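You operate a simulated robot arm through the tools that you are given. There is no shell and no other tool. Be economical: measure what you need, move in short steps, check, and stop when the job is done.

Carry out the task below with a simulated robot arm. There is one attempt and no reset: what you move stays moved.

## Task
Test the grey sensor in the check block: cooling sleeve if it reads 70, else scrap.
Fine: check switch on for the test, off after; the tip gets hot, hold it by the grip.

It is judged by the outcome, as a careful person would: the job done as asked, and still so three seconds after it is handed in. It fails if anything else is knocked over, pushed out of place, dropped, spilled or broken.

## Robot
A 6-joint arm with a two-finger parallel gripper, fixed in place. Base frame: the origin is at the foot of the arm, x ahead of it, y to its left, z up; the work surface is at about z = 0.86. Lengths are in m, angles in degrees, forces in N, time in s.
With the tool pointing down near the work surface it reaches from about 0.24 to 0.64 m from the base axis. Its first joint turns from -66.0 to 66.0 degrees. Payload 2.7 kg.
The tool frame sits at the grasp point between the pads (the TCP): z along the fingers, y along the line on which they close. The tips reach 0.023 m beyond it. Largest opening 0.094 m; finger width 0.038, thickness 0.01; the body of the gripper, 0.054 by 0.096 m, starts 0.039 m behind the TCP.
Orientation is that of the tool frame in the base frame, as a unit quaternion [w, x, y, z]. With the fingers straight down and closing along the base's y, the tool's x points along the base's -x, its y along +y and its z along -z.

## Interface
- The arm moves only by the tool arm_command. Its argument "plan" is a list that holds one entry, the list of rows, each a list of 7 numbers: the shift along the base's x, y, z in m, then the turn, a rotation vector about the base's x, y, z in degrees, then the gripper command, from -1 (shut) to 1 (fully open), values between in proportion. In form: [[[dx, dy, dz, rx, ry, rz, gripper], ...]]. A call has 1 to 8 rows; each row shifts and turns the commanded pose from where the row before left it. A row lasts 0.2 s, in which the tool goes at most 0.05 m and 8.6 degrees; a call with a longer step from one row to the next is refused whole, and so is a gripper value outside its range. A pose out of reach is approached as far as the arm can. The call stops where the force on the tool passes 40 N (or 10 N more than at its start, if that is more) or the arm is blocked; 0.2 s more then pass. The fingers move at their own pace (about 0.045 m/s each) and stop on an object; they squeeze with about 31 N. The grip force told is the motor's: it shows also when the fingers shut on nothing. Time passes only in rows, and 0.2 s behind the last, so rows that do not move let the fingers close. The reply holds the time, the measured pose of the TCP, the force on the tool along the base axes, the opening and the grip force, in the units named above and with some noise, with the torque about the TCP (base axes, N m) and any sound that the robot's microphone picked up.
- Cameras (640 x 400 px; columns grow to the right, rows downward): "scene" is fixed at [0.0452, -0.4149, 1.4108]; the picture's right is [0.96, -0.27, 0.00], its down [-0.14, -0.49, -0.86] and it looks along [0.24, 0.83, -0.51] (base axes); focal length 268 px, centre (320, 200). "wrist" rides on the gripper at [0.086, 0.016, -0.075] in the tool frame; the picture's right is [-0.18, 0.98, 0.00], its down [-0.58, -0.11, -0.81] and it looks along [-0.79, -0.15, 0.59] (tool axes); focal length 243 px, centre (320, 200). There is no depth. A picture from a camera that has moved, and an enlarged one, comes with that camera's place and axes in the base frame and with its lens.
- get_image(camera): a new picture of that camera. The clock stands still meanwhile.
- zoom(camera, box): a new picture of the part [left, top, right, bottom] of that camera's present view, enlarged. The clock stands still meanwhile.
- close_job(): hands the job in; it is judged then, once.

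Work in short steps. Places have to be worked out from the pictures, the camera data and where the tool is seen: move nearer, look again, correct. Check each grasp and each placing, and mend what went wrong. You have 120 turns and 68 pictures in all, those below and enlarged ones among them. Open the gripper and draw the arm clear of the work before you hand the job in, unless the task says otherwise; then end with one line.

The tools are called by a JSON object that holds its "name" and its "arguments". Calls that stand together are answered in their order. arm_command: Moves the arm, as the interface text tells. Its arguments: {"type":"object","properties":{"plan":{"type":"array"}},"required":["plan"]} The other tools are called the same way: get_image (camera) takes a picture; zoom (camera, box) takes an enlarged picture of a part of a camera's view; close_job () hands the job in.

At the start:

```text
time: 0.0
eef_pos: [0.3478, 0.0902, 1.2102]
ee_rot: [0.0, 0.0, 1.0, 0.0]
wrist_force: [0.0, -0.5, -0.6]
moment: [0.03, 0.02, -0.05]
opening: 0.0942
finger_force: 0.0
```

scene: 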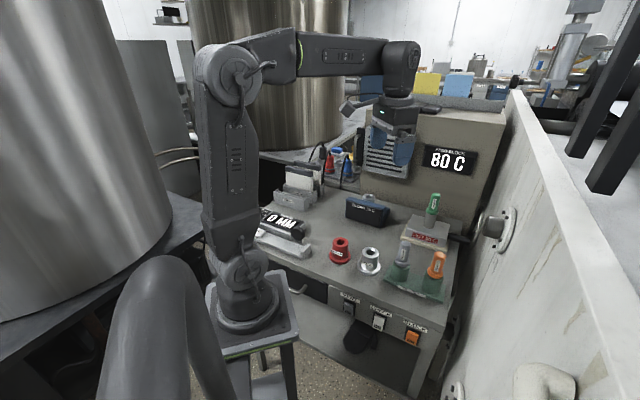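
wrist: 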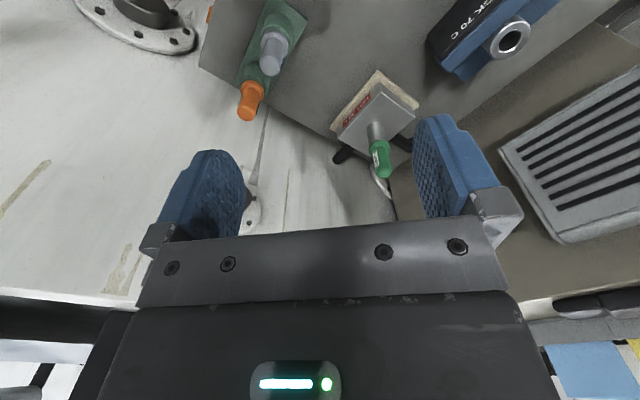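

The scene shows a bench with sensors, blocks and switches; I zoom in to read the labels.

{"name": "zoom", "arguments": {"camera": "scene", "box": [320, 180, 480, 280]}}

{"name": "zoom", "arguments": {"camera": "scene", "box": [320, 260, 480, 360]}}

{"name": "zoom", "arguments": {"camera": "scene", "box": [240, 150, 400, 250]}}

{"name": "zoom", "arguments": {"camera": "wrist", "box": [180, 0, 580, 250]}}

```text
4.00 times, centred on (400, 230) of scene
camera zoom: at [0.0452, -0.4149, 1.4108], right [0.96, -0.27, 0.0], down [-0.14, -0.49, -0.86], along [0.24, 0.83, -0.51], focal length 1071 px, centre (0, 80)
```

zoom: 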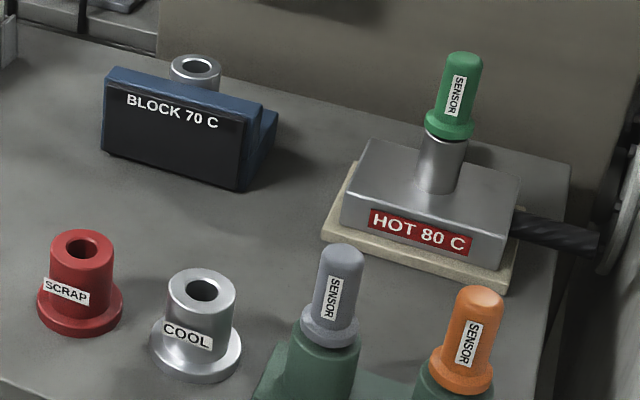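

```text
4.00 times, centred on (400, 310) of scene
camera zoom: at [0.0452, -0.4149, 1.4108], right [0.96, -0.27, 0.0], down [-0.14, -0.49, -0.86], along [0.24, 0.83, -0.51], focal length 1071 px, centre (0, -240)
```

zoom: 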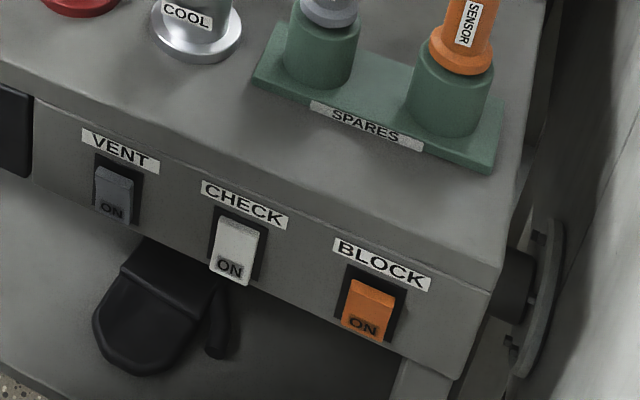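

```text
4.00 times, centred on (320, 200) of scene
camera zoom: at [0.0452, -0.4149, 1.4108], right [0.96, -0.27, 0.0], down [-0.14, -0.49, -0.86], along [0.24, 0.83, -0.51], focal length 1071 px, centre (320, 200)
```

zoom: 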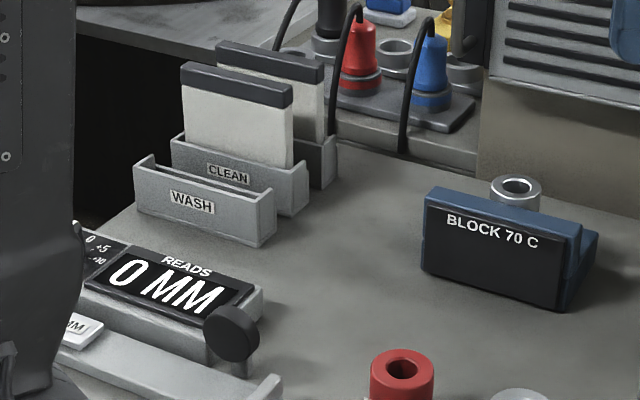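

```text
1.60 times, centred on (380, 125) of wrist
camera zoom: at [0.26, 0.1072, 1.2869], right [0.18, 0.98, 0.0], down [0.58, -0.11, 0.81], along [0.79, -0.15, -0.59], focal length 388 px, centre (224, 320)
```

zoom: 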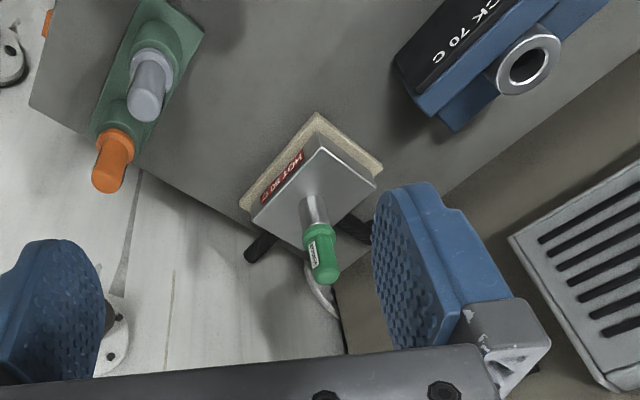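

The grey sensor stands in the spares rack near (0.39, 0.025). The check block is the blue one, and the CHECK switch is on the front face. I look closely at the switches and the check block.

{"name": "zoom", "arguments": {"camera": "scene", "box": [336, 286, 432, 346]}}

{"name": "zoom", "arguments": {"camera": "scene", "box": [340, 185, 404, 225]}}

```text
6.67 times, centred on (384, 316) of scene
camera zoom: at [0.0452, -0.4149, 1.4108], right [0.96, -0.27, 0.0], down [-0.14, -0.49, -0.86], along [0.24, 0.83, -0.51], focal length 1785 px, centre (-107, -573)
```

zoom: 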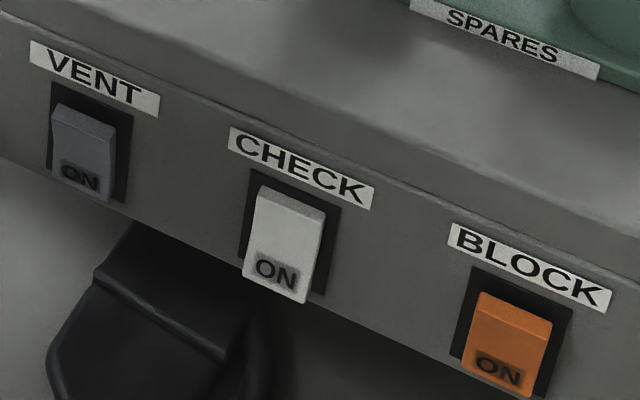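

```text
10.00 times, centred on (372, 205) of scene
camera zoom: at [0.0452, -0.4149, 1.4108], right [0.96, -0.27, 0.0], down [-0.14, -0.49, -0.86], along [0.24, 0.83, -0.51], focal length 2677 px, centre (-200, 150)
```

zoom: 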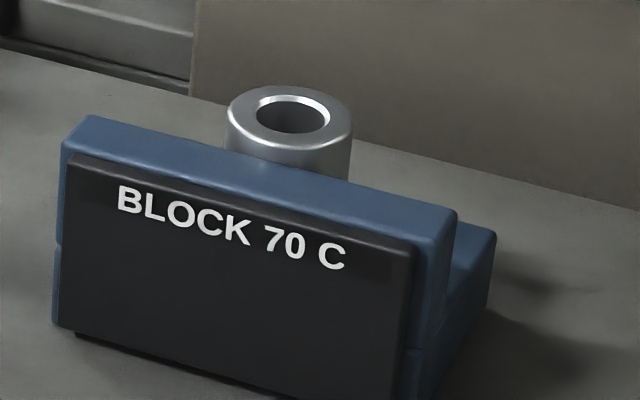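

CHECK's lower (ON) half stands proud, so it is off. The neighbouring switches look pressed in at ON. I turn the gripper about −43° to line up with the bench and move above the grey sensor to refine its position.

{"name": "arm_command", "arguments": {"plan": [[[0.008, -0.0136, -0.024, 0, 0, -8.6, 1], [0.008, -0.0136, -0.024, 0, 0, -8.6, 1], [0.008, -0.0136, -0.024, 0, 0, -8.6, 1], [0.008, -0.0136, -0.024, 0, 0, -8.6, 1], [0.008, -0.0136, -0.024, 0, 0, -8.6, 1], [0, 0, 0, 0, 0, 0, 1]]]}}

{"name": "get_image", "arguments": {"camera": "wrist"}}

{"name": "get_image", "arguments": {"camera": "scene"}}

```text
time: 1.4
eef_pos: [0.3882, 0.0237, 1.09]
ee_rot: [0.0, 0.367, 0.93, 0.0]
wrist_force: [-0.4, -0.1, -0.1]
moment: [-0.03, 0.02, 0.04]
opening: 0.094
finger_force: 0.1
```

```text
59 pictures are left
camera wrist: at [0.3348, 0.094, 1.1654], right [0.81, 0.59, 0.0], down [0.35, -0.48, 0.81], along [0.48, -0.65, -0.59], focal length 243 px, centre (320, 200)
```

wrist: 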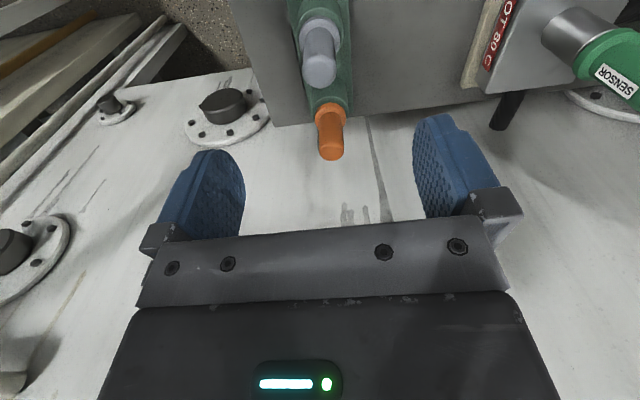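

```text
58 pictures are left
```

scene: 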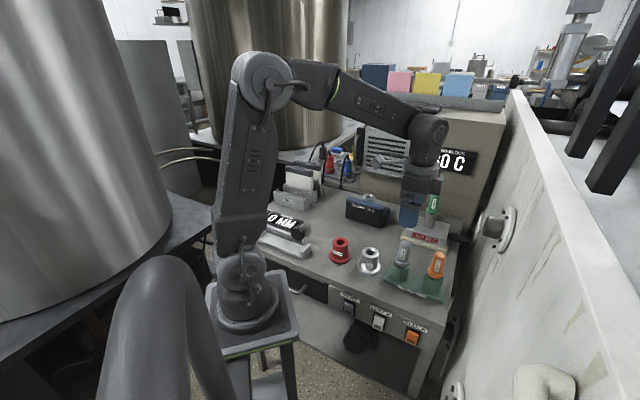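

The wrist picture puts the grip's top at (0.389, 0.022, ~0.985), straight under the tool. I go down to z ≈ 0.957 with the fingers open.

{"name": "arm_command", "arguments": {"plan": [[[0, 0, -0.03, 0, 0, 0, 1], [0, 0, -0.03, 0, 0, 0, 1], [0, 0, -0.03, 0, 0, 0, 1], [0.0005, -0.001, -0.025, 0, 0, 0, 1], [0, 0, -0.016, 0, 0, 0, 1], [0, 0, 0, 0, 0, 0, 1]]]}}

{"name": "get_image", "arguments": {"camera": "wrist"}}

{"name": "zoom", "arguments": {"camera": "scene", "box": [360, 200, 456, 260]}}

```text
time: 2.8
eef_pos: [0.3882, 0.021, 0.9586]
ee_rot: [0.001, 0.367, 0.93, 0.0]
wrist_force: [0.2, -0.6, 0.2]
moment: [0.03, -0.03, 0.02]
opening: 0.0939
finger_force: 0.0
```

```text
57 pictures are left
camera wrist: at [0.3346, 0.0924, 1.0348], right [0.81, 0.59, 0.0], down [0.35, -0.48, 0.81], along [0.48, -0.65, -0.59], focal length 243 px, centre (320, 200)
```

wrist: 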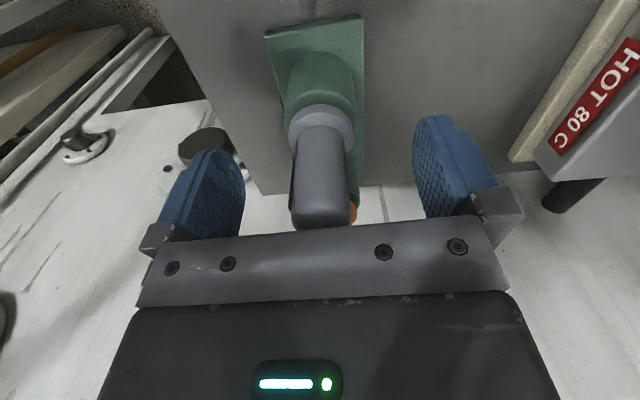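

```text
6.67 times, centred on (408, 230) of scene
camera zoom: at [0.0452, -0.4149, 1.4108], right [0.96, -0.27, 0.0], down [-0.14, -0.49, -0.86], along [0.24, 0.83, -0.51], focal length 1785 px, centre (-267, 0)
```

zoom: 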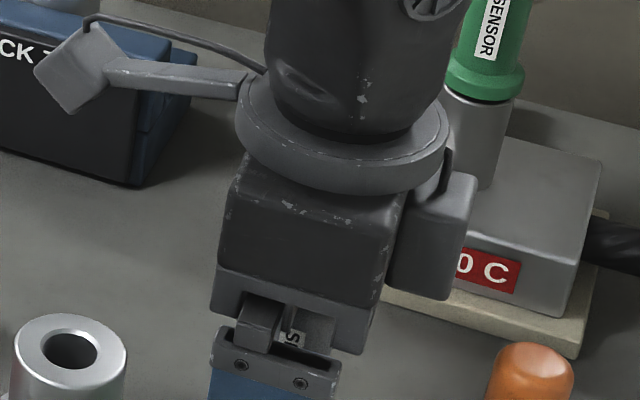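

The grip is centred between the pads and the tips are above the flange. I close.

{"name": "arm_command", "arguments": {"plan": [[[0, 0, 0, 0, 0, 0, -1], [0, 0, 0, 0, 0, 0, -1], [0, 0, 0, 0, 0, 0, -1], [0, 0, 0, 0, 0, 0, -1], [0, 0, 0, 0, 0, 0, -1], [0, 0, 0, 0, 0, 0, -1]]]}}

```text
time: 4.2
eef_pos: [0.3885, 0.0204, 0.9586]
ee_rot: [0.0, 0.367, 0.93, 0.0]
wrist_force: [0.9, 0.1, 0.8]
moment: [-0.01, -0.01, 0.0]
opening: 0.0249
finger_force: 30.8
```

The grip is held at 25 mm with little side force. I lift straight up.

{"name": "arm_command", "arguments": {"plan": [[[0, 0, 0.01, 0, 0, 0, -1], [0, 0, 0.02, 0, 0, 0, -1], [0, 0, 0.03, 0, 0, 0, -1], [0, 0, 0.03, 0, 0, 0, -1], [0, 0, 0.03, 0, 0, 0, -1], [0, 0, 0.02, 0, 0, 0, -1], [0, 0, 0, 0, 0, 0, -1]]]}}

{"name": "get_image", "arguments": {"camera": "wrist"}}

{"name": "zoom", "arguments": {"camera": "scene", "box": [340, 180, 468, 260]}}

```text
time: 5.8
eef_pos: [0.3883, 0.0224, 1.1008]
ee_rot: [0.0, 0.366, 0.931, 0.0]
wrist_force: [-0.5, -0.2, -0.4]
moment: [0.02, 0.0, 0.02]
opening: 0.025
finger_force: 30.9
```

```text
55 pictures are left
camera wrist: at [0.3349, 0.0934, 1.1768], right [0.81, 0.59, 0.0], down [0.35, -0.48, 0.81], along [0.48, -0.65, -0.59], focal length 243 px, centre (320, 200)
```

wrist: 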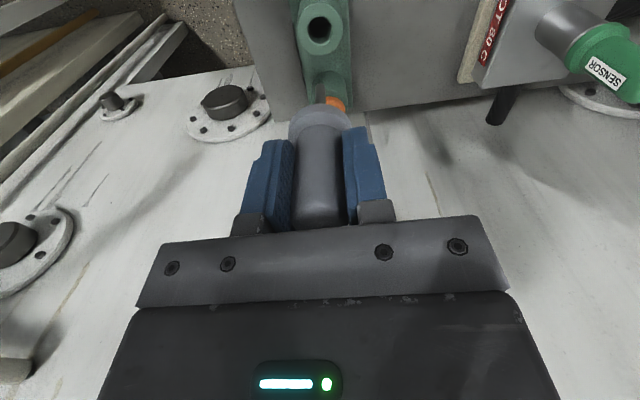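

```text
5.00 times, centred on (404, 220) of scene
camera zoom: at [0.0452, -0.4149, 1.4108], right [0.96, -0.27, 0.0], down [-0.14, -0.49, -0.86], along [0.24, 0.83, -0.51], focal length 1338 px, centre (-100, 100)
```

zoom: 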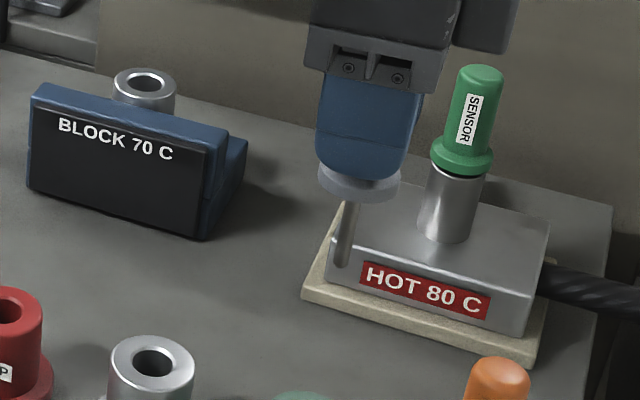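

The sensor is held, with its tip reaching about 83 mm below the TCP. I carry it over toward the check block at this height, stopping a little short for a look.

{"name": "arm_command", "arguments": {"plan": [[[0.004, 0.03, 0.005, 0, 0, 0, -1], [0.006, 0.042, 0, 0, 0, 0, -1], [0.006, 0.042, 0, 0, 0, 0, -1], [0.006, 0.042, 0, 0, 0, 0, -1], [0.006, 0.042, 0, 0, 0, 0, -1], [0.006, 0.042, 0, 0, 0, 0, -1], [0.004, 0.03, 0, 0, 0, 0, -1], [0, 0, 0, 0, 0, 0, -1]]]}}

{"name": "get_image", "arguments": {"camera": "wrist"}}

{"name": "zoom", "arguments": {"camera": "scene", "box": [320, 150, 416, 210]}}

```text
time: 7.6
eef_pos: [0.425, 0.2917, 1.1063]
ee_rot: [0.0, 0.366, 0.93, 0.0]
wrist_force: [0.1, 0.9, -0.4]
moment: [0.01, 0.02, 0.0]
opening: 0.0249
finger_force: 31.2
```

```text
53 pictures are left
camera wrist: at [0.3718, 0.3625, 1.1821], right [0.81, 0.59, 0.0], down [0.35, -0.48, 0.81], along [0.48, -0.65, -0.59], focal length 243 px, centre (320, 200)
```

wrist: 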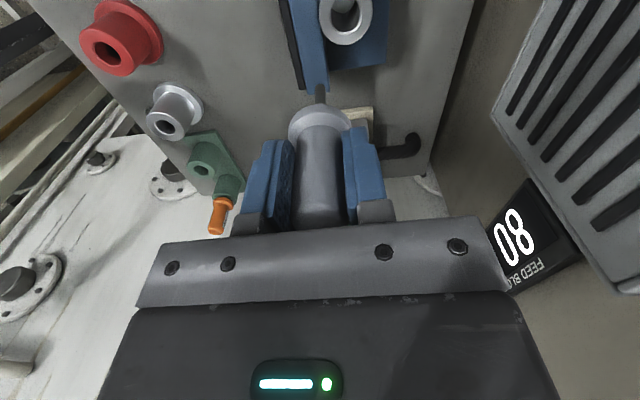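

```text
6.67 times, centred on (368, 180) of scene
camera zoom: at [0.0452, -0.4149, 1.4108], right [0.96, -0.27, 0.0], down [-0.14, -0.49, -0.86], along [0.24, 0.83, -0.51], focal length 1785 px, centre (0, 333)
```

zoom: 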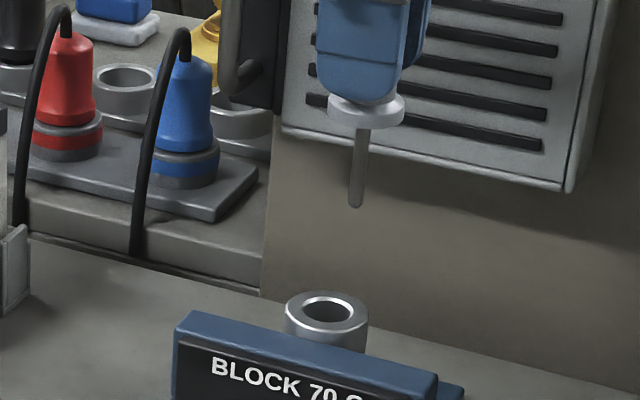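

Both views agree on the socket mouth at about (0.432, 0.317, 0.947). I centre over it and lower until the tip is about 15 mm above it, then check.

{"name": "arm_command", "arguments": {"plan": [[[0.0035, 0.0125, 0, 0, 0, 0, -1], [0.0035, 0.0125, 0, 0, 0, 0, -1], [0, 0, -0.02, 0, 0, 0, -1], [0, 0, -0.02, 0, 0, 0, -1], [0, 0, -0.015, 0, 0, 0, -1], [0, 0, 0, 0, 0, 0, -1]]]}}

{"name": "get_image", "arguments": {"camera": "wrist"}}

{"name": "zoom", "arguments": {"camera": "scene", "box": [336, 165, 400, 205]}}

```text
time: 9.0
eef_pos: [0.4326, 0.3174, 1.0489]
ee_rot: [0.0, 0.366, 0.93, -0.001]
wrist_force: [0.8, -0.5, -0.6]
moment: [-0.02, 0.0, 0.0]
opening: 0.0248
finger_force: 30.8
```

```text
51 pictures are left
camera wrist: at [0.3788, 0.3883, 1.1258], right [0.81, 0.59, 0.0], down [0.35, -0.48, 0.81], along [0.48, -0.65, -0.59], focal length 243 px, centre (320, 200)
```

wrist: 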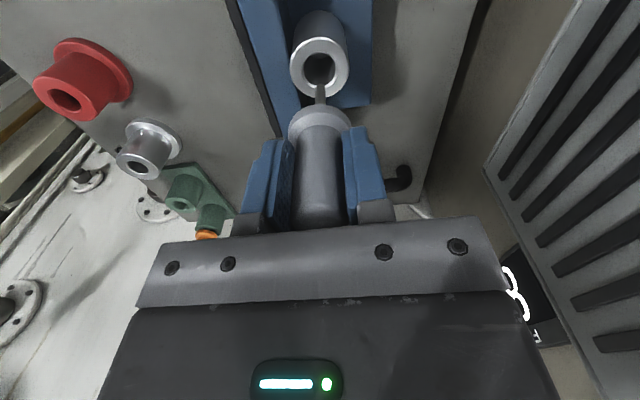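

```text
10.00 times, centred on (368, 185) of scene
camera zoom: at [0.0452, -0.4149, 1.4108], right [0.96, -0.27, 0.0], down [-0.14, -0.49, -0.86], along [0.24, 0.83, -0.51], focal length 2677 px, centre (-160, 350)
```

zoom: 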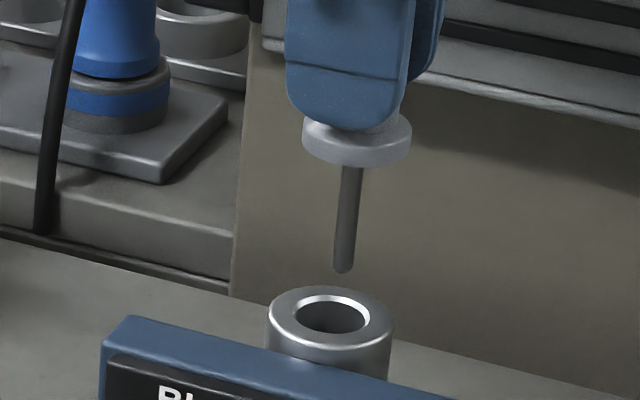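

The tip lines up with the bore in both views. I lower it in small steps, watching the force.

{"name": "arm_command", "arguments": {"plan": [[[0, 0, -0.012, 0, 0, 0, -1], [0, 0, -0.012, 0, 0, 0, -1], [0, 0, -0.012, 0, 0, 0, -1], [0, 0, -0.01, 0, 0, 0, -1], [0, 0, 0, 0, 0, 0, -1]]]}}

{"name": "zoom", "arguments": {"camera": "scene", "box": [336, 165, 400, 205]}}

```text
time: 10.2
eef_pos: [0.4326, 0.3164, 1.0026]
ee_rot: [0.0, 0.367, 0.93, 0.0]
wrist_force: [0.2, 0.0, 0.1]
moment: [0.0, -0.02, 0.01]
opening: 0.0246
finger_force: 31.3
```

```text
10.00 times, centred on (368, 185) of scene
camera zoom: at [0.0452, -0.4149, 1.4108], right [0.96, -0.27, 0.0], down [-0.14, -0.49, -0.86], along [0.24, 0.83, -0.51], focal length 2677 px, centre (-160, 350)
```

zoom: 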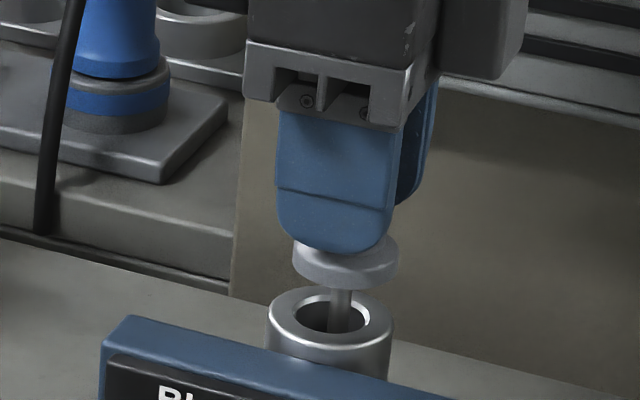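

The tip is in the bore, about 2 mm right of centre. I correct that and lower until it seats.

{"name": "arm_command", "arguments": {"plan": [[[-0.002, 0.0005, -0.004, 0, 0, 0, -1], [0, 0, -0.004, 0, 0, 0, -1], [0, 0, -0.003, 0, 0, 0, -1], [0, 0, -0.002, 0, 0, 0, -1], [0, 0, 0, 0, 0, 0, -1]]]}}

{"name": "zoom", "arguments": {"camera": "scene", "box": [336, 165, 400, 205]}}

```text
time: 11.4
eef_pos: [0.4308, 0.3171, 0.9904]
ee_rot: [0.0, 0.366, 0.931, 0.0]
wrist_force: [-0.2, -0.3, -0.6]
moment: [-0.01, -0.03, 0.02]
opening: 0.0249
finger_force: 30.7
```

```text
10.00 times, centred on (368, 185) of scene
camera zoom: at [0.0452, -0.4149, 1.4108], right [0.96, -0.27, 0.0], down [-0.14, -0.49, -0.86], along [0.24, 0.83, -0.51], focal length 2677 px, centre (-160, 350)
```

zoom: 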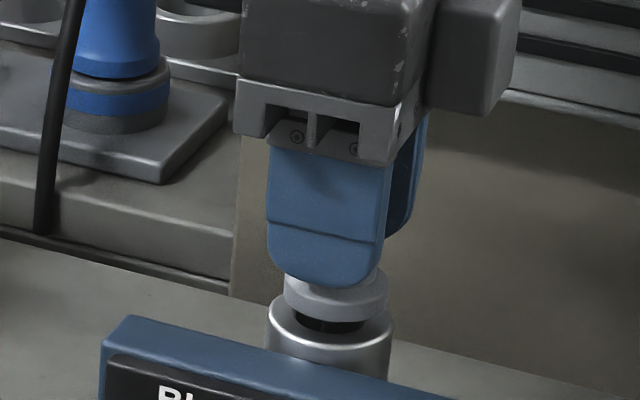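

A gap of about 5 mm remains, so I keep lowering in 2 mm steps.

{"name": "arm_command", "arguments": {"plan": [[[0, 0, -0.002, 0, 0, 0, -1], [0, 0, -0.002, 0, 0, 0, -1], [0, 0, -0.002, 0, 0, 0, -1], [0, 0, 0, 0, 0, 0, -1]]]}}

{"name": "zoom", "arguments": {"camera": "scene", "box": [336, 165, 400, 205]}}

```text
time: 12.4
eef_pos: [0.431, 0.3178, 0.986]
ee_rot: [0.001, 0.366, 0.93, 0.0]
wrist_force: [-1.6, 0.3, 3.2]
moment: [0.03, 0.13, 0.03]
opening: 0.0247
finger_force: 30.7
```

```text
10.00 times, centred on (368, 185) of scene
camera zoom: at [0.0451, -0.4149, 1.4108], right [0.96, -0.27, 0.0], down [-0.14, -0.49, -0.86], along [0.24, 0.83, -0.51], focal length 2677 px, centre (-160, 350)
```

zoom: 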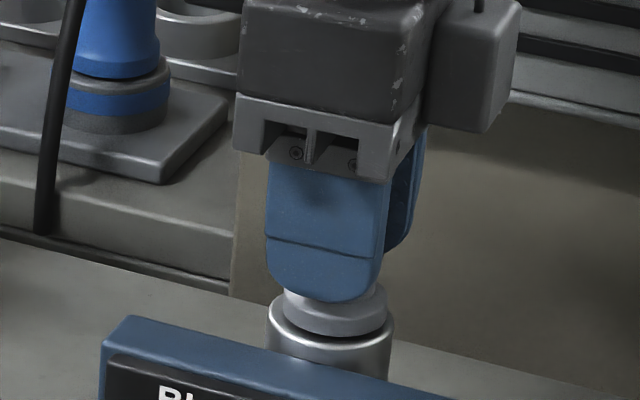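

Contact at 3 N and the flange sits on the socket. I open partway, check, and then rise.

{"name": "arm_command", "arguments": {"plan": [[[0, 0, 0, 0, 0, 0, 0.4], [0, 0, 0, 0, 0, 0, 0.4], [0, 0, 0, 0, 0, 0, 0.4], [0, 0, 0.02, 0, 0, 0, 0.4], [0, 0, 0.03, 0, 0, 0, 0.4], [0, 0, 0.04, 0, 0, 0, 0.4], [0, 0, 0.04, 0, 0, 0, 0.4], [0, 0, 0, 0, 0, 0, 0.4]]]}}

{"name": "zoom", "arguments": {"camera": "scene", "box": [320, 150, 416, 210]}}

{"name": "get_image", "arguments": {"camera": "wrist"}}

```text
time: 14.2
eef_pos: [0.4283, 0.3164, 1.1169]
ee_rot: [-0.001, 0.367, 0.93, 0.0]
wrist_force: [0.0, -0.3, -0.2]
moment: [0.02, -0.02, -0.01]
opening: 0.0657
finger_force: 0.1
```

```text
6.67 times, centred on (368, 180) of scene
camera zoom: at [0.0452, -0.4149, 1.4108], right [0.96, -0.27, 0.0], down [-0.14, -0.49, -0.86], along [0.24, 0.83, -0.51], focal length 1785 px, centre (0, 333)
```

zoom: 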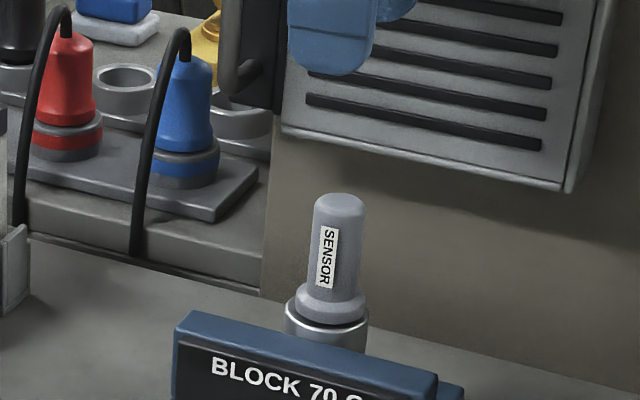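

```text
45 pictures are left
camera wrist: at [0.3755, 0.3881, 1.1918], right [0.81, 0.59, 0.0], down [0.35, -0.48, 0.81], along [0.48, -0.65, -0.59], focal length 243 px, centre (320, 200)
```

wrist: 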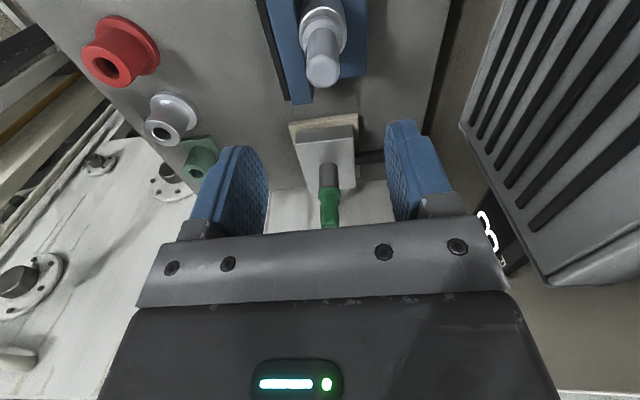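

The grey sensor sits upright in the check block. Next is the CHECK switch at about (0.31, −0.04, 0.78) on the front face. I close the gripper, turn it by +88°, and carry it high to the space in front of the panel.

{"name": "arm_command", "arguments": {"plan": [[[0, 0, 0.02, 0, 0, 8, 0.4], [-0.01, -0.0375, 0.01, 0, 0, 8, -1], [-0.016, -0.0375, 0, 0, 0, 8, -1], [-0.016, -0.0375, 0, 0, 0, 8, -1], [-0.016, -0.0375, 0, 0, 0, 8, -1], [-0.016, -0.0375, 0, 0, 0, 8, -1], [-0.016, -0.0375, 0, 0, 0, 8, -1], [-0.016, -0.0375, 0, 0, 0, 8, -1]]]}}

{"name": "arm_command", "arguments": {"plan": [[[-0.016, -0.0375, 0, 0, 0, 8, -1], [-0.016, -0.0375, 0, 0, 0, 8, -1], [-0.016, -0.0375, 0, 0, 0, 8, -1], [-0.016, -0.0375, 0, 0, 0, 0, -1], [-0.008, -0.038, 0, 0, 0, 0, -1], [0, 0, 0, 0, 0, 0, -1]]]}}

{"name": "get_image", "arguments": {"camera": "wrist"}}

{"name": "get_image", "arguments": {"camera": "scene"}}

```text
time: 16.0
eef_pos: [0.3262, 0.054, 1.1441]
ee_rot: [0.0, -0.182, 0.983, -0.001]
wrist_force: [-0.2, -0.3, -0.6]
moment: [-0.03, 0.03, -0.03]
opening: 0.0002
finger_force: 31.6
```

```text
time: 17.4
eef_pos: [0.2538, -0.1368, 1.1422]
ee_rot: [-0.001, -0.383, 0.924, 0.0]
wrist_force: [-0.4, 0.3, 0.3]
moment: [0.01, -0.01, -0.03]
opening: 0.0
finger_force: 30.8
```

```text
44 pictures are left
camera wrist: at [0.1797, -0.1863, 1.2181], right [-0.57, 0.82, 0.0], down [0.49, 0.33, 0.81], along [0.67, 0.46, -0.59], focal length 243 px, centre (320, 200)
```

wrist: 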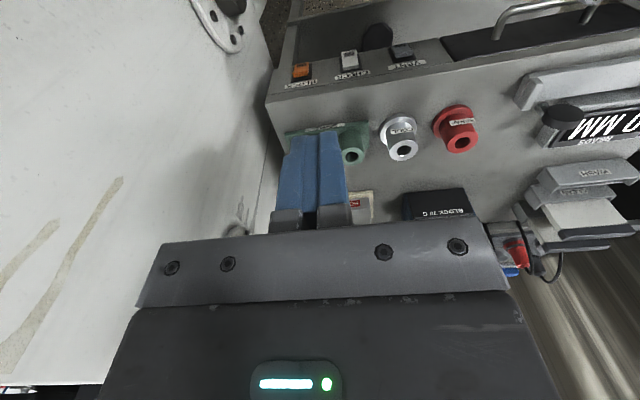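

```text
43 pictures are left
```

scene: 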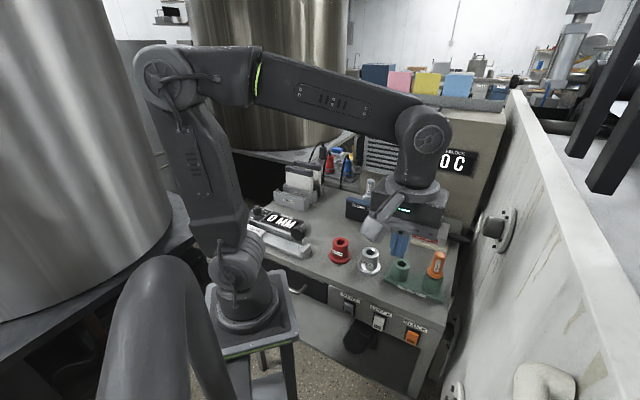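

The new view gives the CHECK switch at (0.309, −0.037, 0.79) and the bench edge at −45°. I line up on the switch, tilt 25° and start down, staying clear in front of the panel.

{"name": "arm_command", "arguments": {"plan": [[[-0.01, 0.01, -0.03, 5.89, -5.89, 0, -1], [-0.011, 0.011, -0.03, 5.89, -5.89, 0, -1], [0, 0, -0.03, 5.89, -5.89, 0, -1], [0, 0, -0.04, 0, 0, 0, -1], [0, 0, -0.04, 0, 0, 0, -1], [0, 0, 0, 0, 0, 0, -1]]]}}

{"name": "get_image", "arguments": {"camera": "wrist"}}

{"name": "get_image", "arguments": {"camera": "scene"}}

```text
time: 18.8
eef_pos: [0.2319, -0.1139, 0.9731]
ee_rot: [0.2, -0.374, 0.902, 0.082]
wrist_force: [0.2, -0.4, -0.5]
moment: [0.0, -0.03, 0.0]
opening: 0.0
finger_force: 30.7
```

```text
42 pictures are left
camera wrist: at [0.1421, -0.1798, 1.0054], right [-0.58, 0.81, 0.08], down [0.21, 0.05, 0.98], along [0.79, 0.58, -0.2], focal length 243 px, centre (320, 200)
```

wrist: 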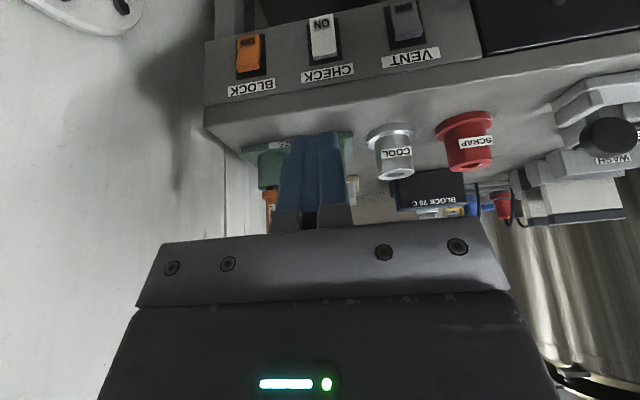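

```text
41 pictures are left
```

scene: 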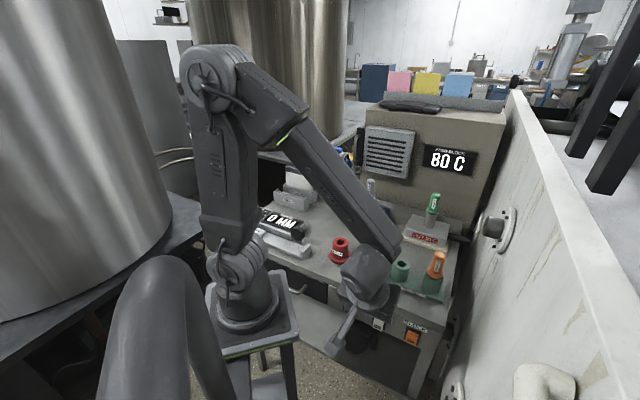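

The CHECK rocker spans z ≈ 0.765–0.815 at b ≈ 0.244, and the tool is lined up sideways. I descend to the height of its ON half, still 7 cm in front of the panel.

{"name": "arm_command", "arguments": {"plan": [[[0, 0, -0.04, 0, 0, 0, -1], [0, 0, -0.04, 0, 0, 0, -1], [0, 0, -0.04, 0, 0, 0, -1], [0, 0, -0.04, 0, 0, 0, -1], [0, 0, -0.027, 0, 0, 0, -1], [0, 0, 0, 0, 0, 0, -1]]]}}

{"name": "get_image", "arguments": {"camera": "wrist"}}

{"name": "get_image", "arguments": {"camera": "scene"}}

```text
time: 20.2
eef_pos: [0.2312, -0.1132, 0.7877]
ee_rot: [0.2, -0.373, 0.902, 0.083]
wrist_force: [-0.4, 0.2, 0.5]
moment: [0.0, 0.02, -0.01]
opening: 0.0
finger_force: 31.1
```

```text
40 pictures are left
camera wrist: at [0.1405, -0.179, 0.8191], right [-0.58, 0.81, 0.08], down [0.21, 0.05, 0.98], along [0.79, 0.58, -0.2], focal length 243 px, centre (320, 200)
```

wrist: 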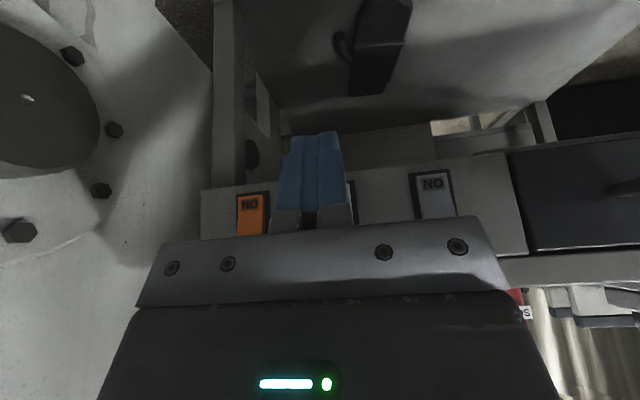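

```text
39 pictures are left
```

scene: 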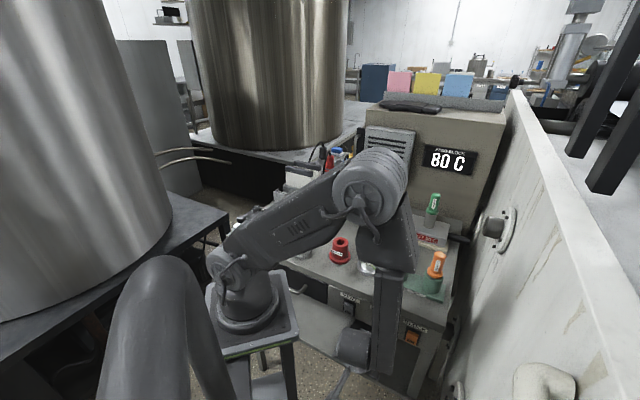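

The tool is at the right height 7 cm out and the forearm is clear of the bench. I advance along the panel normal, then in small steps, watching the force.

{"name": "arm_command", "arguments": {"plan": [[[0.014, 0.014, 0, 0, 0, 0, -1], [0.014, 0.014, 0, 0, 0, 0, -1], [0.007, 0.007, 0, 0, 0, 0, -1], [0, 0, 0, 0, 0, 0, -1]]]}}

{"name": "get_image", "arguments": {"camera": "wrist"}}

{"name": "get_image", "arguments": {"camera": "scene"}}

```text
time: 21.2
eef_pos: [0.2668, -0.0774, 0.7887]
ee_rot: [0.2, -0.374, 0.902, 0.082]
wrist_force: [-0.9, -1.2, 0.0]
moment: [0.01, 0.0, 0.03]
opening: 0.0
finger_force: 31.0
```

```text
38 pictures are left
camera wrist: at [0.1762, -0.1431, 0.8205], right [-0.58, 0.81, 0.08], down [0.21, 0.05, 0.98], along [0.79, 0.58, -0.2], focal length 243 px, centre (320, 200)
```

wrist: 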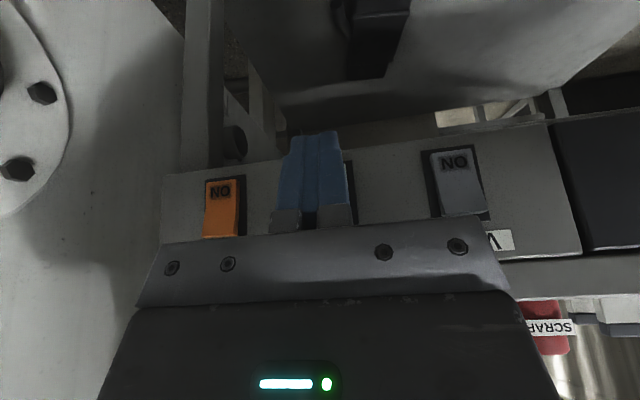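

```text
37 pictures are left
```

scene: 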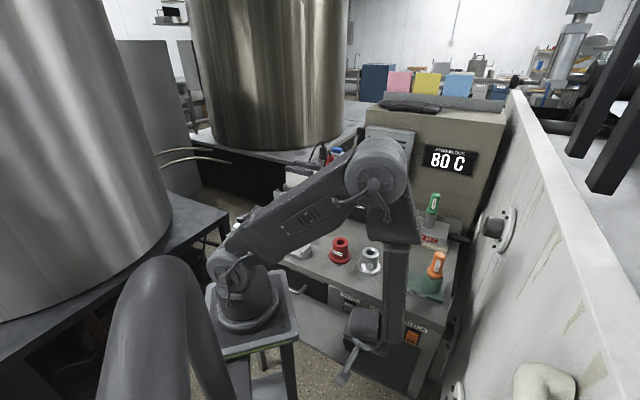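

No clear contact yet at n ≈ 0.134. I continue in 4 mm steps.

{"name": "arm_command", "arguments": {"plan": [[[0.003, 0.003, 0, 0, 0, 0, -1], [0.003, 0.003, 0, 0, 0, 0, -1], [0.003, 0.003, 0, 0, 0, 0, -1], [0, 0, 0, 0, 0, 0, -1]]]}}

```text
time: 22.2
eef_pos: [0.276, -0.0698, 0.7879]
ee_rot: [0.2, -0.373, 0.902, 0.082]
wrist_force: [0.4, 1.0, 0.7]
moment: [0.01, 0.0, -0.01]
opening: 0.0
finger_force: 31.5
```

Still free at n ≈ 0.146; I continue.

{"name": "arm_command", "arguments": {"plan": [[[0.003, 0.003, 0, 0, 0, 0, -1], [0.003, 0.003, 0, 0, 0, 0, -1], [0.003, 0.003, 0, 0, 0, 0, -1], [0, 0, 0, 0, 0, 0, -1]]]}}

{"name": "get_image", "arguments": {"camera": "wrist"}}

```text
time: 23.2
eef_pos: [0.2857, -0.0592, 0.7881]
ee_rot: [0.2, -0.373, 0.902, 0.082]
wrist_force: [0.2, 0.5, -0.3]
moment: [-0.01, -0.03, 0.0]
opening: 0.0
finger_force: 31.3
```

```text
36 pictures are left
camera wrist: at [0.1951, -0.126, 0.82], right [-0.58, 0.81, 0.08], down [0.21, 0.05, 0.98], along [0.79, 0.58, -0.2], focal length 243 px, centre (320, 200)
```

wrist: 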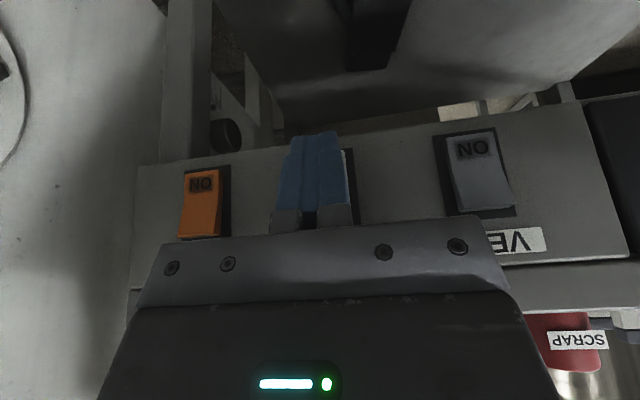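

The white rocker is right behind the fingers. I keep pressing forward in small steps.

{"name": "arm_command", "arguments": {"plan": [[[0.003, 0.003, 0, 0, 0, 0, -1], [0.003, 0.003, 0, 0, 0, 0, -1], [0, 0, 0, 0, 0, 0, -1]]]}}

```text
time: 23.9
eef_pos: [0.2879, -0.0559, 0.7863]
ee_rot: [0.195, -0.373, 0.904, 0.08]
wrist_force: [-3.4, -5.3, 1.0]
moment: [-0.07, -0.02, -0.04]
opening: 0.0
finger_force: 30.6
stopped in row 3: the force on the tool passed its limit at 43 N (the readings are from after the stop); the commanded pose is now the measured one
```

A firm contact, 43 N at its peak. I look at the block's display and the switch.

{"name": "get_image", "arguments": {"camera": "scene"}}

{"name": "zoom", "arguments": {"camera": "wrist", "box": [160, 80, 560, 330]}}

```text
35 pictures are left
```

scene: 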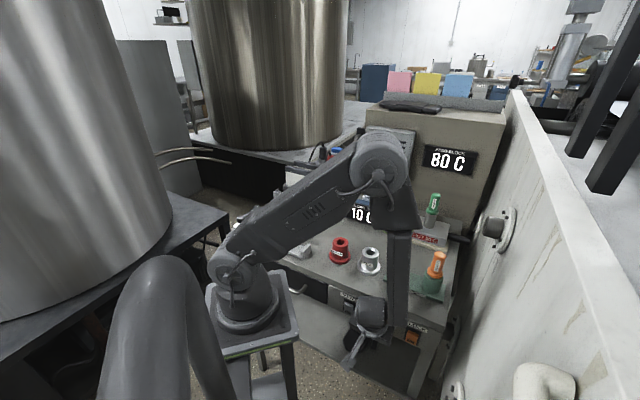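

```text
1.60 times, centred on (360, 205) of wrist
camera zoom: at [0.1977, -0.1214, 0.8212], right [-0.57, 0.82, 0.08], down [0.22, 0.06, 0.97], along [0.79, 0.58, -0.21], focal length 388 px, centre (256, 192)
```

zoom: 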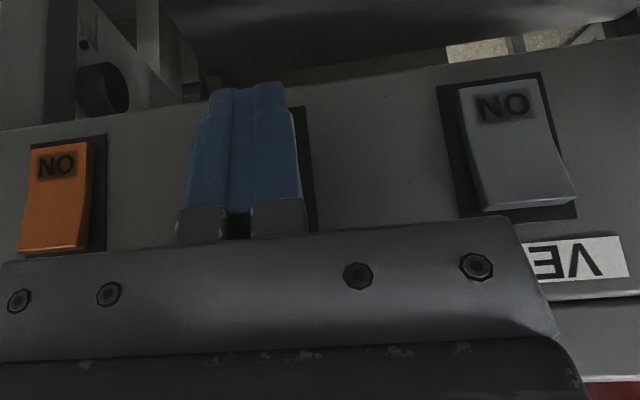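

The display is lit and appears to show "?10 C" behind the elbow, so the switch is on. I back off from the panel and read the display in full.

{"name": "arm_command", "arguments": {"plan": [[[-0.01, -0.01, 0, 0, 0, 0, -1], [-0.014, -0.014, 0, 0, 0, 0, -1], [-0.014, -0.014, 0, 0, 0, 0, -1], [-0.014, -0.014, 0, 0, 0, 0, -1], [0, 0, 0.04, 0, 0, 0, -1], [0, 0, 0.04, 0, 0, 0, -1], [0, 0, 0.04, 0, 0, 0, -1], [0, 0, 0, 0, 0, 0, -1]]]}}

{"name": "get_image", "arguments": {"camera": "scene"}}

{"name": "zoom", "arguments": {"camera": "scene", "box": [336, 180, 400, 220]}}

```text
time: 25.7
eef_pos: [0.2365, -0.1078, 0.9055]
ee_rot: [0.194, -0.374, 0.904, 0.08]
wrist_force: [-0.1, -0.3, 0.5]
moment: [0.0, -0.06, -0.01]
opening: 0.0
finger_force: 30.7
```

```text
33 pictures are left
```

scene: 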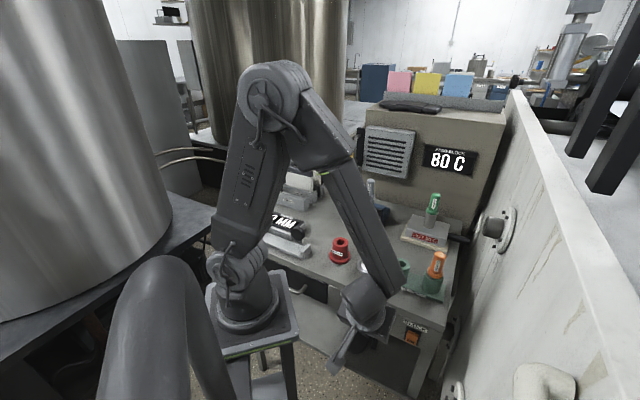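

```text
10.00 times, centred on (368, 200) of scene
camera zoom: at [0.0452, -0.4149, 1.4108], right [0.96, -0.27, 0.0], down [-0.14, -0.49, -0.86], along [0.24, 0.83, -0.51], focal length 2677 px, centre (-160, 200)
```

zoom: 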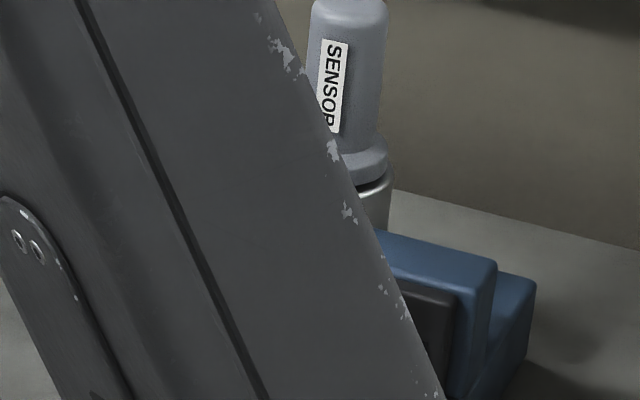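

The forearm blocks the display. I rise further and read it with both cameras.

{"name": "arm_command", "arguments": {"plan": [[[0, 0, 0.04, 0, 0, 0, -1], [0, 0, 0.04, 0, 0, 0, -1], [0, 0, 0.04, 0, 0, 0, -1], [0, 0, 0.04, 0, 0, 0, -1], [0, 0, 0, 0, 0, 0, -1]]]}}

{"name": "get_image", "arguments": {"camera": "wrist"}}

{"name": "zoom", "arguments": {"camera": "scene", "box": [320, 180, 416, 240]}}

```text
time: 26.9
eef_pos: [0.2352, -0.1082, 1.0684]
ee_rot: [0.194, -0.372, 0.904, 0.08]
wrist_force: [0.8, 0.4, 0.5]
moment: [0.02, 0.0, -0.03]
opening: 0.0002
finger_force: 31.2
```

```text
31 pictures are left
camera wrist: at [0.1453, -0.1742, 1.102], right [-0.57, 0.82, 0.08], down [0.22, 0.06, 0.97], along [0.79, 0.58, -0.21], focal length 243 px, centre (320, 200)
```

wrist: 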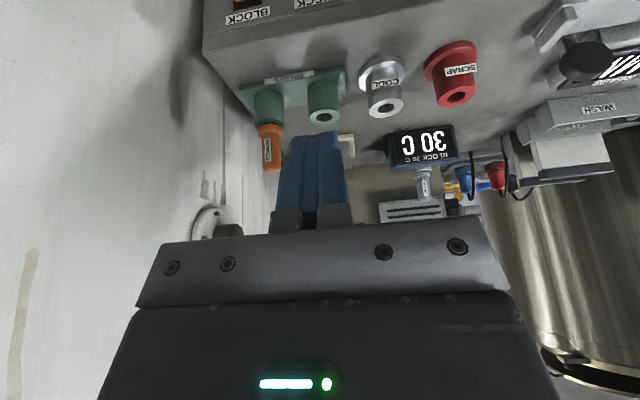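

```text
6.67 times, centred on (368, 210) of scene
camera zoom: at [0.0452, -0.4149, 1.4108], right [0.96, -0.27, 0.0], down [-0.14, -0.49, -0.86], along [0.24, 0.83, -0.51], focal length 1785 px, centre (0, 133)
```

zoom: 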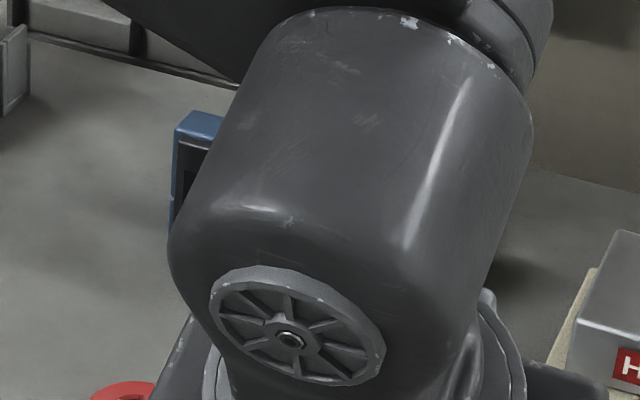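

It reads 30 C and was about 10 earlier, so it is still climbing. I wait a while and read it again.

{"name": "arm_command", "arguments": {"plan": [[[0, 0, 0, 0, 0, 0, -1], [0, 0, 0, 0, 0, 0, -1], [0, 0, 0, 0, 0, 0, -1], [0, 0, 0, 0, 0, 0, -1], [0, 0, 0, 0, 0, 0, -1], [0, 0, 0, 0, 0, 0, -1], [0, 0, 0, 0, 0, 0, -1], [0, 0, 0, 0, 0, 0, -1]]]}}

{"name": "arm_command", "arguments": {"plan": [[[0, 0, 0, 0, 0, 0, -1], [0, 0, 0, 0, 0, 0, -1], [0, 0, 0, 0, 0, 0, -1], [0, 0, 0, 0, 0, 0, -1], [0, 0, 0, 0, 0, 0, -1], [0, 0, 0, 0, 0, 0, -1], [0, 0, 0, 0, 0, 0, -1], [0, 0, 0, 0, 0, 0, -1]]]}}

{"name": "zoom", "arguments": {"camera": "wrist", "box": [360, 110, 488, 190]}}

```text
time: 28.7
eef_pos: [0.2364, -0.1079, 1.0685]
ee_rot: [0.196, -0.373, 0.903, 0.08]
wrist_force: [-0.3, -0.4, -0.7]
moment: [0.0, 0.03, -0.03]
opening: 0.0
finger_force: 31.1
```

```text
time: 30.5
eef_pos: [0.2348, -0.1092, 1.0672]
ee_rot: [0.196, -0.373, 0.904, 0.08]
wrist_force: [-0.4, 0.3, -0.5]
moment: [0.0, 0.04, 0.01]
opening: 0.0
finger_force: 30.7
```

```text
5.00 times, centred on (424, 150) of wrist
camera zoom: at [0.1454, -0.1743, 1.1016], right [-0.57, 0.82, 0.08], down [0.22, 0.06, 0.97], along [0.79, 0.58, -0.21], focal length 1213 px, centre (-200, 450)
```

zoom: 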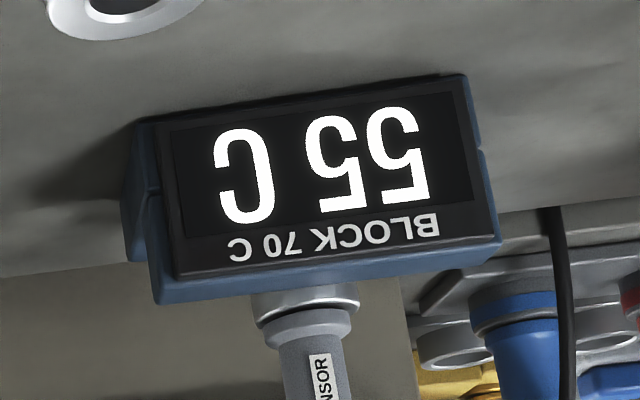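

Now 55 C and rising. I wait until it settles.

{"name": "arm_command", "arguments": {"plan": [[[0, 0, 0, 0, 0, 0, -1], [0, 0, 0, 0, 0, 0, -1], [0, 0, 0, 0, 0, 0, -1], [0, 0, 0, 0, 0, 0, -1], [0, 0, 0, 0, 0, 0, -1], [0, 0, 0, 0, 0, 0, -1], [0, 0, 0, 0, 0, 0, -1], [0, 0, 0, 0, 0, 0, -1]]]}}

{"name": "arm_command", "arguments": {"plan": [[[0, 0, 0, 0, 0, 0, -1], [0, 0, 0, 0, 0, 0, -1], [0, 0, 0, 0, 0, 0, -1], [0, 0, 0, 0, 0, 0, -1], [0, 0, 0, 0, 0, 0, -1], [0, 0, 0, 0, 0, 0, -1], [0, 0, 0, 0, 0, 0, -1], [0, 0, 0, 0, 0, 0, -1]]]}}

{"name": "zoom", "arguments": {"camera": "wrist", "box": [360, 110, 488, 190]}}

```text
time: 32.3
eef_pos: [0.2358, -0.1085, 1.0672]
ee_rot: [0.195, -0.372, 0.904, 0.081]
wrist_force: [-1.0, -0.4, 0.1]
moment: [-0.01, 0.01, 0.0]
opening: 0.0
finger_force: 31.4
```

```text
time: 34.1
eef_pos: [0.2358, -0.1094, 1.068]
ee_rot: [0.195, -0.373, 0.904, 0.08]
wrist_force: [-0.2, 0.1, 0.1]
moment: [0.02, -0.02, 0.01]
opening: 0.0002
finger_force: 30.8
```

```text
5.00 times, centred on (424, 150) of wrist
camera zoom: at [0.1454, -0.1743, 1.1015], right [-0.57, 0.82, 0.08], down [0.22, 0.06, 0.97], along [0.79, 0.58, -0.21], focal length 1213 px, centre (-200, 450)
```

zoom: 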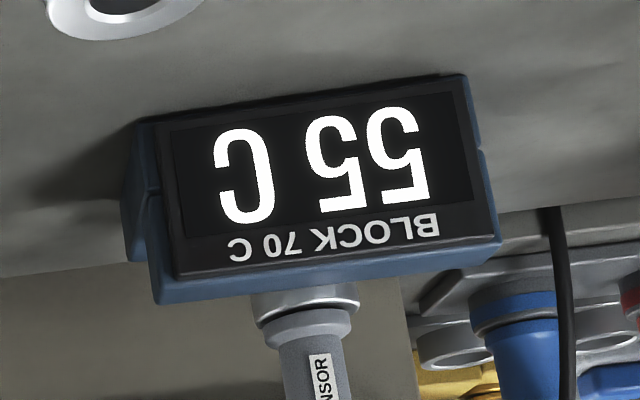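

Unchanged at 55 C for 3.6 s. I wait about 5 s more to be sure it has settled.

{"name": "arm_command", "arguments": {"plan": [[[0, 0, 0, 0, 0, 0, -1], [0, 0, 0, 0, 0, 0, -1], [0, 0, 0, 0, 0, 0, -1], [0, 0, 0, 0, 0, 0, -1], [0, 0, 0, 0, 0, 0, -1], [0, 0, 0, 0, 0, 0, -1], [0, 0, 0, 0, 0, 0, -1], [0, 0, 0, 0, 0, 0, -1]]]}}

{"name": "arm_command", "arguments": {"plan": [[[0, 0, 0, 0, 0, 0, -1], [0, 0, 0, 0, 0, 0, -1], [0, 0, 0, 0, 0, 0, -1], [0, 0, 0, 0, 0, 0, -1], [0, 0, 0, 0, 0, 0, -1], [0, 0, 0, 0, 0, 0, -1], [0, 0, 0, 0, 0, 0, -1], [0, 0, 0, 0, 0, 0, -1]]]}}

{"name": "arm_command", "arguments": {"plan": [[[0, 0, 0, 0, 0, 0, -1], [0, 0, 0, 0, 0, 0, -1], [0, 0, 0, 0, 0, 0, -1], [0, 0, 0, 0, 0, 0, -1], [0, 0, 0, 0, 0, 0, -1], [0, 0, 0, 0, 0, 0, -1], [0, 0, 0, 0, 0, 0, -1], [0, 0, 0, 0, 0, 0, -1]]]}}

{"name": "zoom", "arguments": {"camera": "wrist", "box": [280, 0, 488, 190]}}

```text
time: 35.9
eef_pos: [0.2356, -0.1089, 1.0676]
ee_rot: [0.195, -0.373, 0.904, 0.08]
wrist_force: [-0.7, 0.3, 0.1]
moment: [0.0, -0.01, 0.0]
opening: 0.0
finger_force: 31.0
```

```text
time: 37.7
eef_pos: [0.237, -0.1087, 1.0679]
ee_rot: [0.196, -0.372, 0.904, 0.08]
wrist_force: [0.3, 0.8, -0.4]
moment: [0.01, 0.0, -0.01]
opening: 0.0
finger_force: 30.7
```

```text
time: 39.5
eef_pos: [0.2357, -0.1083, 1.0672]
ee_rot: [0.196, -0.372, 0.904, 0.08]
wrist_force: [0.5, -0.2, 0.5]
moment: [-0.02, -0.01, 0.0]
opening: 0.0002
finger_force: 31.4
```

```text
2.11 times, centred on (384, 95) of wrist
camera zoom: at [0.1454, -0.1743, 1.1016], right [-0.57, 0.82, 0.08], down [0.22, 0.06, 0.97], along [0.79, 0.58, -0.21], focal length 511 px, centre (185, 421)
```

zoom: 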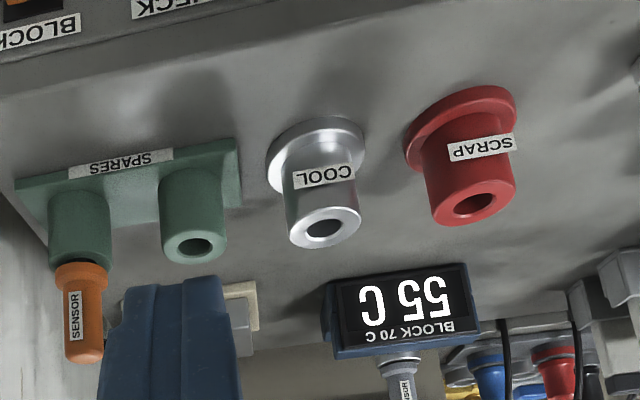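

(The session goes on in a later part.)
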